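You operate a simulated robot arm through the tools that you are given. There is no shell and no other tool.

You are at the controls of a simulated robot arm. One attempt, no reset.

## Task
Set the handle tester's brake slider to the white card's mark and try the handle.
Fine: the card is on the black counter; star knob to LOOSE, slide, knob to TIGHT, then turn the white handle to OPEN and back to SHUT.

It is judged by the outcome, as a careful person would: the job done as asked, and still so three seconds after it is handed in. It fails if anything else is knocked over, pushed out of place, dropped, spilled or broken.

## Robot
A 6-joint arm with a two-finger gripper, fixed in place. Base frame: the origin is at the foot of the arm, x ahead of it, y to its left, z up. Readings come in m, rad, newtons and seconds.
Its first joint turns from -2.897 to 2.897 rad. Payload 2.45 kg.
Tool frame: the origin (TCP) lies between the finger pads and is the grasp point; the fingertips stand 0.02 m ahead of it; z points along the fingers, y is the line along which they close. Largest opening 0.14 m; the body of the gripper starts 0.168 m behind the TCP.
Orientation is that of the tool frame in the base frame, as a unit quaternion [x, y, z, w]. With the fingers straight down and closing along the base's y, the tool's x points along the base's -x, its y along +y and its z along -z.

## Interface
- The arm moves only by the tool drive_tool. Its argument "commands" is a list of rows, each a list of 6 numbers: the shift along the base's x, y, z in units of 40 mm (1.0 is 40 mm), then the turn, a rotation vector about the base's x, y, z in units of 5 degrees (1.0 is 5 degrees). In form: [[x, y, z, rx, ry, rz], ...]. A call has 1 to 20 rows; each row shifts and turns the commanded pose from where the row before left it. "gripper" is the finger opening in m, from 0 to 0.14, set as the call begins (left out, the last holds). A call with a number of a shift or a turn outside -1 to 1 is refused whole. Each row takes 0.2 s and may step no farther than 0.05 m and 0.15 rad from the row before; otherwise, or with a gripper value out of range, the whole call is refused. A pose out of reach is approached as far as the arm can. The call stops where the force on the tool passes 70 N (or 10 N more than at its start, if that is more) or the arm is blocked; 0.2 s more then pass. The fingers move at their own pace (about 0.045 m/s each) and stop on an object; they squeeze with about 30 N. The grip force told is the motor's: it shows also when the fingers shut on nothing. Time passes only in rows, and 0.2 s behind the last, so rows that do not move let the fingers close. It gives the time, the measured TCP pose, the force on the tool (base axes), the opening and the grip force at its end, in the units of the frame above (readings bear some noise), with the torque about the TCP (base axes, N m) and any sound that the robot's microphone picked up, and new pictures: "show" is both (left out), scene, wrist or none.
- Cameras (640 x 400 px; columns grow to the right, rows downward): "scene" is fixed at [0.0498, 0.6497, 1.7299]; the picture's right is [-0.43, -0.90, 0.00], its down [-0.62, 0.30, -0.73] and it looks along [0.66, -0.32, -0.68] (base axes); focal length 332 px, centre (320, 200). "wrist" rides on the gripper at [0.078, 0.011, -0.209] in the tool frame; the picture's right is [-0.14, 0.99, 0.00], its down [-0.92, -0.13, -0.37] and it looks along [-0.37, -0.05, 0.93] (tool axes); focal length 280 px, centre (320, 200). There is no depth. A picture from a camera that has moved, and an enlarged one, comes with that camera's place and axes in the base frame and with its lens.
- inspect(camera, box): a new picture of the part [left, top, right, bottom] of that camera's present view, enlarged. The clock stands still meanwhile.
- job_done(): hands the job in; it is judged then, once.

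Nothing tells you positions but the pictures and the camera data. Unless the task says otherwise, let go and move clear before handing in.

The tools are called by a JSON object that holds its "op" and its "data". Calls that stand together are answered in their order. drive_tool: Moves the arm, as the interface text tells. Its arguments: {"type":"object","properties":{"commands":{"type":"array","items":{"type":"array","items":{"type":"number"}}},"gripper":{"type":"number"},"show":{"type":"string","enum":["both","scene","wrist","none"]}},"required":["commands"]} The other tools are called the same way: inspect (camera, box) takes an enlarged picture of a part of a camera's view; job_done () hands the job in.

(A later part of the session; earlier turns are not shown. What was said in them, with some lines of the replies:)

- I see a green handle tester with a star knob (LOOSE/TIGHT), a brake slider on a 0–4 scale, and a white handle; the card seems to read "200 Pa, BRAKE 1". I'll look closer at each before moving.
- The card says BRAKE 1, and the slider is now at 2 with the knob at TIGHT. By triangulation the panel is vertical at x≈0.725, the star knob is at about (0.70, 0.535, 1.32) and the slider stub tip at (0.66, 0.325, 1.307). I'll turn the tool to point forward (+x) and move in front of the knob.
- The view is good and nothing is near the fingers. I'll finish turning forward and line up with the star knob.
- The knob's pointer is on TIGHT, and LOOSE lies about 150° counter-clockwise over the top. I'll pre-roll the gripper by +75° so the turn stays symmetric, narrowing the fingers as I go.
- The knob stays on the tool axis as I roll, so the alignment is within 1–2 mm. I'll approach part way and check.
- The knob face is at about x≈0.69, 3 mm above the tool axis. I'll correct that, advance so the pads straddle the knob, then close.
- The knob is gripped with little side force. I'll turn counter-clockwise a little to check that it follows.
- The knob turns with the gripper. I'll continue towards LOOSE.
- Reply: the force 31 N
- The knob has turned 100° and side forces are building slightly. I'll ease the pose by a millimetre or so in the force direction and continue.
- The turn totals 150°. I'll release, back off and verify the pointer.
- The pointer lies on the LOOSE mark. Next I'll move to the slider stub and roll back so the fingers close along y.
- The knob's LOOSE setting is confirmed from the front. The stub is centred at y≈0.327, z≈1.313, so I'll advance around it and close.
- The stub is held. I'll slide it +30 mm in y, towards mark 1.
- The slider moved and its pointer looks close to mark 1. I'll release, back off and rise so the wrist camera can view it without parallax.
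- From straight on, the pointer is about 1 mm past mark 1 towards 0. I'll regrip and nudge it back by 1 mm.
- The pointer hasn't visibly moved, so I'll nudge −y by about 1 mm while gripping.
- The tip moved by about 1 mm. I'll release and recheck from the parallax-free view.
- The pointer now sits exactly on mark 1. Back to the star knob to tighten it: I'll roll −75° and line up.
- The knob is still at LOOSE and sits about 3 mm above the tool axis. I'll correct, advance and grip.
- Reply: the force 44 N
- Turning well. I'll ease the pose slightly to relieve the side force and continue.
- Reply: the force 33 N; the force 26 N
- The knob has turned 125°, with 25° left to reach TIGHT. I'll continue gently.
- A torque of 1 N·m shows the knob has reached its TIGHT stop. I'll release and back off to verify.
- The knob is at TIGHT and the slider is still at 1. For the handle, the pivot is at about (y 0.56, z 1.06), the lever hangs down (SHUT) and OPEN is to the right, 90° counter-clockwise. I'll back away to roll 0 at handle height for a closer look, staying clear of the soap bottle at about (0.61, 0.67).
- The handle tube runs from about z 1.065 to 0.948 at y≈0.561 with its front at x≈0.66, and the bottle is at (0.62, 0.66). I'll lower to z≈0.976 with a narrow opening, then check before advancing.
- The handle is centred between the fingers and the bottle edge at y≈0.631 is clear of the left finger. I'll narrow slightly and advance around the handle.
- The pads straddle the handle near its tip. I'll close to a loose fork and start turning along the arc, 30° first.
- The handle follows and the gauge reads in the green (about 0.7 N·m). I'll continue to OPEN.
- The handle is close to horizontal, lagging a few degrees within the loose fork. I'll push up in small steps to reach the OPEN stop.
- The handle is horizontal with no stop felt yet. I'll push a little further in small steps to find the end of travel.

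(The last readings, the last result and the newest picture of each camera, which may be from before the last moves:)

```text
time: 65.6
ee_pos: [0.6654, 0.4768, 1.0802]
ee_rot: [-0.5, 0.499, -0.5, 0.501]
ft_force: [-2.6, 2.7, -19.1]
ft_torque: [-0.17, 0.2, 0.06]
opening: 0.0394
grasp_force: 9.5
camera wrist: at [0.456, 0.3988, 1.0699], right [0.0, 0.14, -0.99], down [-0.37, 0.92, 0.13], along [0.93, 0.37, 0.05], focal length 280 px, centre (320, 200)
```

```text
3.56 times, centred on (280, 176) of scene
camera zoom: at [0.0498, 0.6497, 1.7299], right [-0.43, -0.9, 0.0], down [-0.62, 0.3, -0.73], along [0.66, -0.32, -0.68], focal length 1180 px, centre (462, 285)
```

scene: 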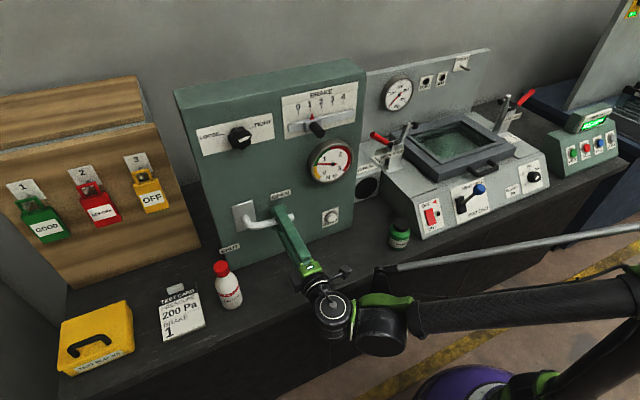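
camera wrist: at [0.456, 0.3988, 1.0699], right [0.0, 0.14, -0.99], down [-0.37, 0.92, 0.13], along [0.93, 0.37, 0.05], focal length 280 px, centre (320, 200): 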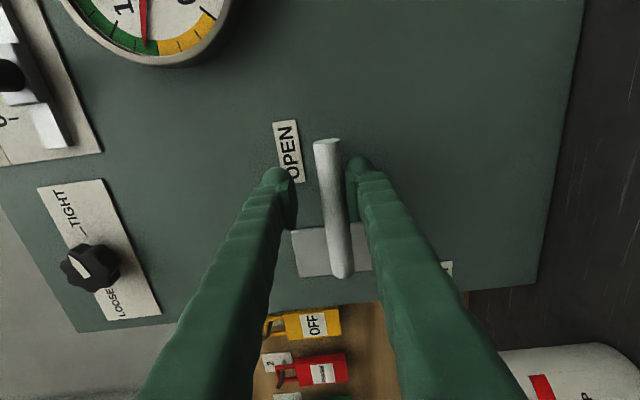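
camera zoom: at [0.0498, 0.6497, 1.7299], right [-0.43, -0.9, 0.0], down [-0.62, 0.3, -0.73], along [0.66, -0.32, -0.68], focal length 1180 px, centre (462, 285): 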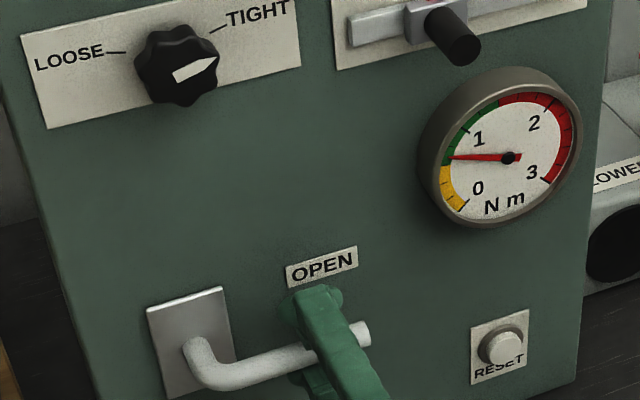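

The force is rising, so the OPEN stop has been reached. Now I'll reverse along the arc back towards SHUT.

{"op": "drive_tool", "data": {"commands": [[0, 0, -0.2, 0, 0, 0], [0, 0, -0.2, 0, 0, 0], [0, 0.008, -0.187, 1, 0, 0], [0, 0.025, -0.186, 1, 0, 0], [0, 0.041, -0.183, 1, 0, 0], [0, 0.056, -0.179, 1, 0, 0], [0, 0.072, -0.173, 1, 0, 0], [0, 0.087, -0.166, 1, 0, 0], [0, 0.101, -0.158, 1, 0, 0], [0, 0.114, -0.149, 1, 0, 0]]}}

```text
time: 67.8
ee_pos: [0.6668, 0.4955, 1.0101]
ee_rot: [-0.298, 0.642, -0.298, 0.641]
ft_force: [2.4, -1.8, 5.2]
ft_torque: [-0.07, -0.05, 0.1]
opening: 0.0309
grasp_force: 3.1
camera wrist: at [0.457, 0.4433, 0.9513], right [0.0, 0.74, -0.67], down [-0.37, 0.62, 0.69], along [0.93, 0.25, 0.27], focal length 280 px, centre (320, 200)
```

scene: 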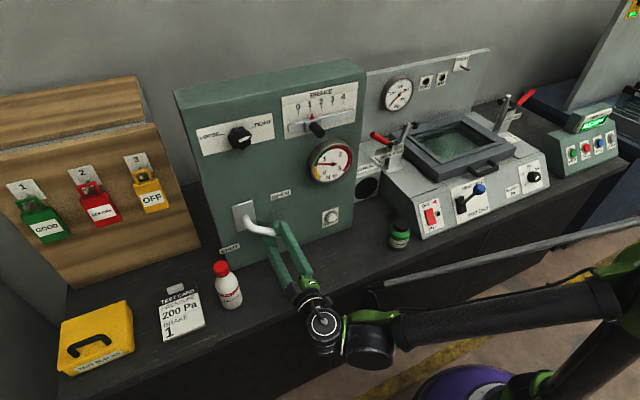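
wrist: 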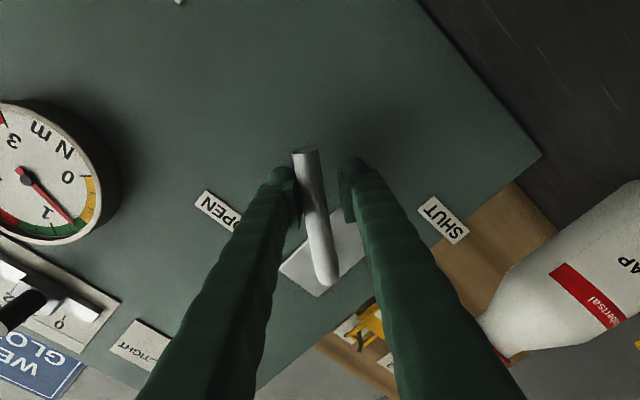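

{"op": "drive_tool", "data": {"commands": [[0, 0.127, -0.138, 1, 0, 0], [0, 0.138, -0.127, 1, 0, 0], [0, 0.149, -0.114, 1, 0, 0], [0, 0.158, -0.101, 1, 0, 0], [0, 0.166, -0.087, 1, 0, 0], [0, 0.173, -0.072, 1, 0, 0], [0, 0.179, -0.056, 1, 0, 0], [0, 0.183, -0.041, 1, 0, 0], [0, 0.186, -0.025, 1, 0, 0], [0, 0.187, -0.008, 1, 0, 0]]}}

{"op": "inspect", "data": {"camera": "scene", "box": [190, 190, 350, 290]}}

```text
time: 70.0
ee_pos: [0.6666, 0.5609, 0.9799]
ee_rot: [0.001, 0.707, 0.001, 0.707]
ft_force: [4.3, -5.9, -1.3]
ft_torque: [-0.1, -0.05, 0.05]
opening: 0.031
grasp_force: 3.1
camera wrist: at [0.4569, 0.5729, 0.9015], right [0.0, 0.99, 0.14], down [-0.37, -0.13, 0.92], along [0.93, -0.05, 0.36], focal length 280 px, centre (320, 200)
```

scene: 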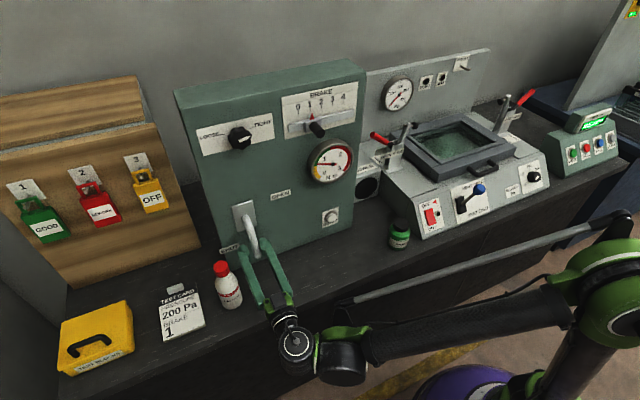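
wrist: 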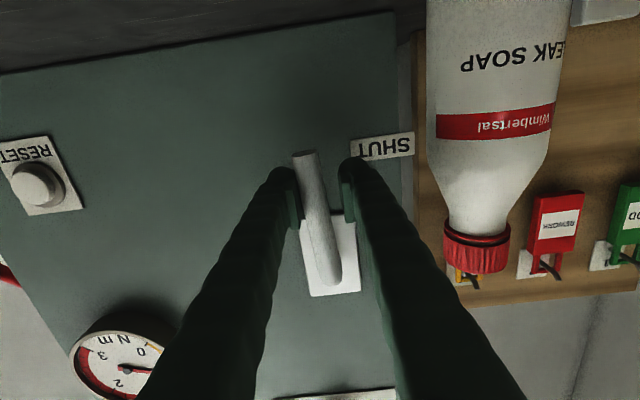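

```text
4.00 times, centred on (270, 240) of scene
camera zoom: at [0.0498, 0.6497, 1.7299], right [-0.43, -0.9, 0.0], down [-0.62, 0.3, -0.73], along [0.66, -0.32, -0.68], focal length 1328 px, centre (520, 40)
```

zoom: 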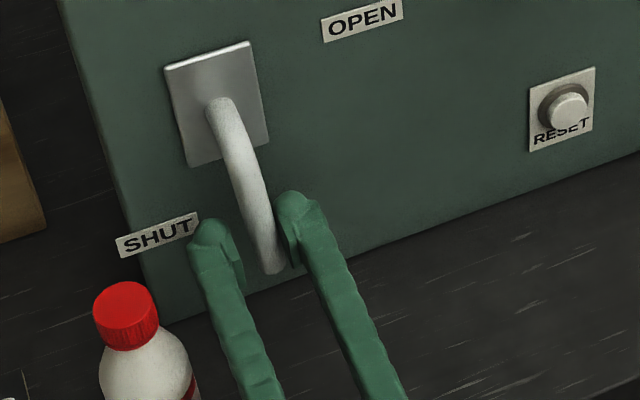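

The handle is a few degrees short of its original SHUT position. I'll push further left in small steps until the stop is felt.

{"op": "drive_tool", "data": {"commands": [[0, 0.08, 0, 0, 0, 0], [0, 0.06, 0, 0, 0, 0]], "show": "none"}}

{"op": "drive_tool", "data": {"commands": [[0, 0.05, 0, 0, 0, 0], [0, 0, 0, 0, 0, 0]], "show": "none"}}

{"op": "inspect", "data": {"camera": "scene", "box": [190, 190, 350, 290]}}

```text
time: 70.6
ee_pos: [0.6658, 0.5683, 0.9788]
ee_rot: [0.0, 0.707, 0.0, 0.707]
ft_force: [3.3, -6.4, -1.4]
ft_torque: [-0.02, -0.13, 0.0]
opening: 0.0317
grasp_force: 3.8
```

```text
time: 71.2
ee_pos: [0.667, 0.5681, 0.9795]
ee_rot: [0.001, 0.707, 0.0, 0.707]
ft_force: [2.1, -9.4, 2.0]
ft_torque: [0.07, -0.01, -0.06]
opening: 0.034
grasp_force: 5.4
```

```text
4.00 times, centred on (270, 240) of scene
camera zoom: at [0.0498, 0.6497, 1.7299], right [-0.43, -0.9, 0.0], down [-0.62, 0.3, -0.73], along [0.66, -0.32, -0.68], focal length 1328 px, centre (520, 40)
```

zoom: 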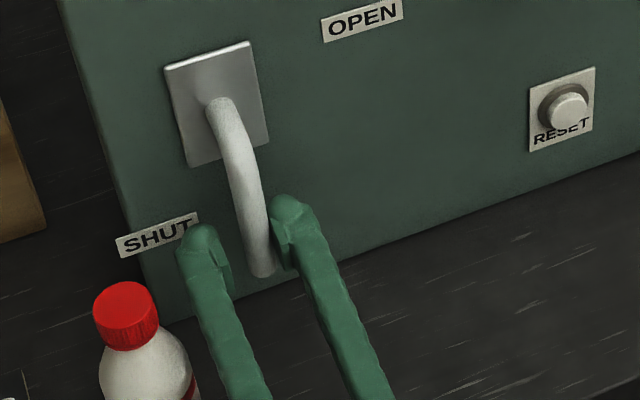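

{"op": "drive_tool", "data": {"commands": [[0, 0.05, 0, 0, 0, 0], [0, 0, 0, 0, 0, 0]], "show": "none"}}

```text
time: 71.8
ee_pos: [0.6672, 0.5689, 0.9797]
ee_rot: [0.0, 0.707, 0.0, 0.708]
ft_force: [-3.6, -16.4, 2.4]
ft_torque: [0.04, -0.04, -0.19]
opening: 0.0375
grasp_force: 7.7
```

The SHUT stop is firmly reached. I'll re-centre, open slightly and retreat straight back.

{"op": "drive_tool", "data": {"commands": [[0, -0.17, 0, 0, 0, 0], [0, 0, 0, 0, 0, 0], [-0.4, 0, 0, 0, 0, 0], [-0.5, 0, 0, 0, 0, 0], [-0.5, 0, 0, 0, 0, 0], [-0.5, 0, 0, 0, 0, 0], [-0.5, 0, 0, 0, 0, 0], [-0.5, 0, 0, 0, 0, 0], [-0.5, 0, 0, 0, 0, 0], [-0.5, 0, 0.2, 0, 0, 0]], "gripper": 0.045}}

{"op": "inspect", "data": {"camera": "scene", "box": [170, 60, 410, 210]}}

{"op": "inspect", "data": {"camera": "scene", "box": [190, 190, 350, 290]}}

{"op": "inspect", "data": {"camera": "scene", "box": [280, 80, 370, 136]}}

```text
time: 74.0
ee_pos: [0.5079, 0.5645, 0.9867]
ee_rot: [0.0, 0.707, 0.001, 0.707]
ft_force: [-0.1, 0.5, 0.2]
ft_torque: [-0.02, -0.03, -0.02]
opening: 0.0448
grasp_force: 0.1
camera wrist: at [0.2997, 0.5763, 0.9089], right [0.0, 0.99, 0.14], down [-0.37, -0.13, 0.92], along [0.93, -0.05, 0.37], focal length 280 px, centre (320, 200)
```

scene: 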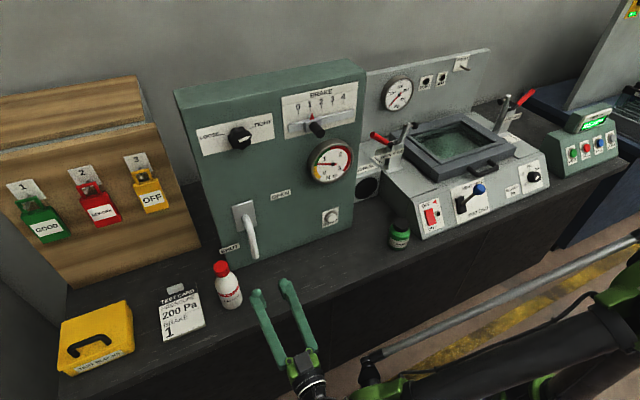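
wrist: 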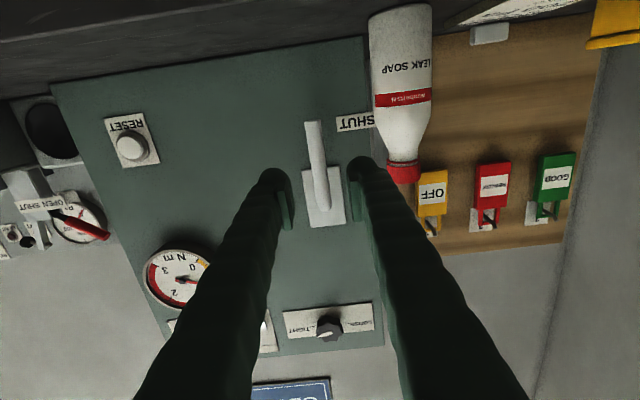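

```text
2.67 times, centred on (290, 135) of scene
camera zoom: at [0.0498, 0.6497, 1.7299], right [-0.43, -0.9, 0.0], down [-0.62, 0.3, -0.73], along [0.66, -0.32, -0.68], focal length 885 px, centre (400, 373)
```

zoom: 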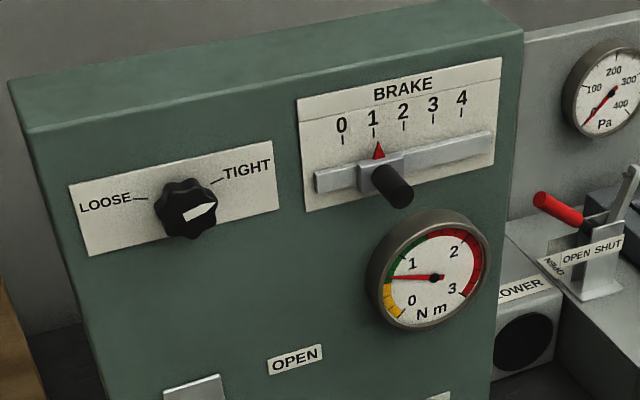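

```text
4.00 times, centred on (270, 240) of scene
camera zoom: at [0.0498, 0.6497, 1.7299], right [-0.43, -0.9, 0.0], down [-0.62, 0.3, -0.73], along [0.66, -0.32, -0.68], focal length 1328 px, centre (520, 40)
```

zoom: 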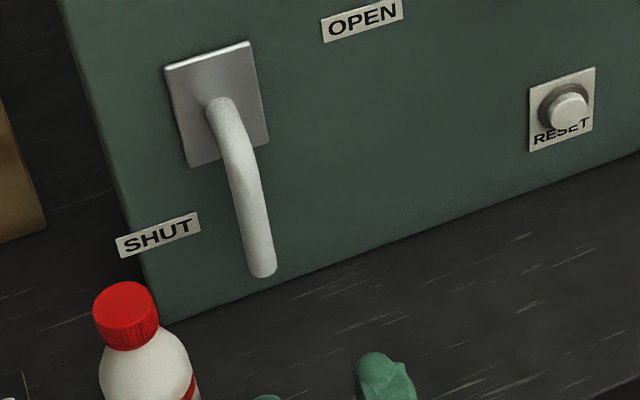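

```text
7.11 times, centred on (325, 108) of scene
camera zoom: at [0.0498, 0.6497, 1.7299], right [-0.43, -0.9, 0.0], down [-0.62, 0.3, -0.73], along [0.66, -0.32, -0.68], focal length 2361 px, centre (284, 854)
```

zoom: 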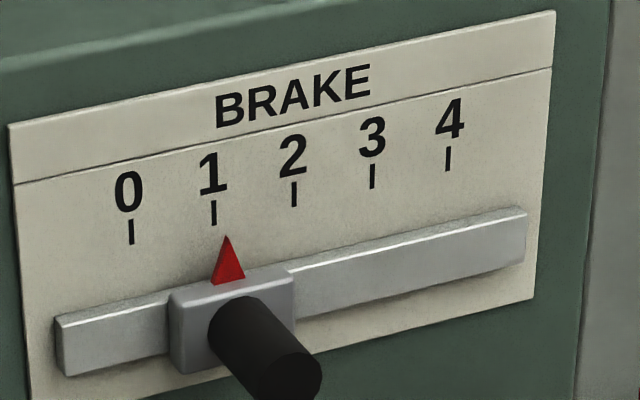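

Everything checks out: the slider is on 1, the knob is at TIGHT, and the handle has been to OPEN and is back at SHUT. The gauge reads in the green, nothing else has been disturbed and the arm is clear, so I'm handing in.

{"op": "job_done", "data": {}}

```text
The job is handed in.
```

The handle tester's brake slider is set to mark 1, as the white card asks, and I've tried the handle. The job is handed in; I don't have the verdict.

- **Star knob:** I turned it to LOOSE for the slide, then back to TIGHT until I felt its stop.
- **Slider:** The first slide ended about 1 mm past the mark. I nudged it back and the pointer then sat on the tick for 1. It hadn't moved when I checked again at the end.
- **Handle:** I turned it to OPEN and back to SHUT, feeling the stop at each end. During the turn the torque gauge read about 0.7 N·m, in the green, and the needle has stayed there since. I did not press RESET.

The card also lists a pressure of 200 Pa. I left that alone because you only asked for the brake setting. Nothing else was moved, and the arm is clear of the tester.
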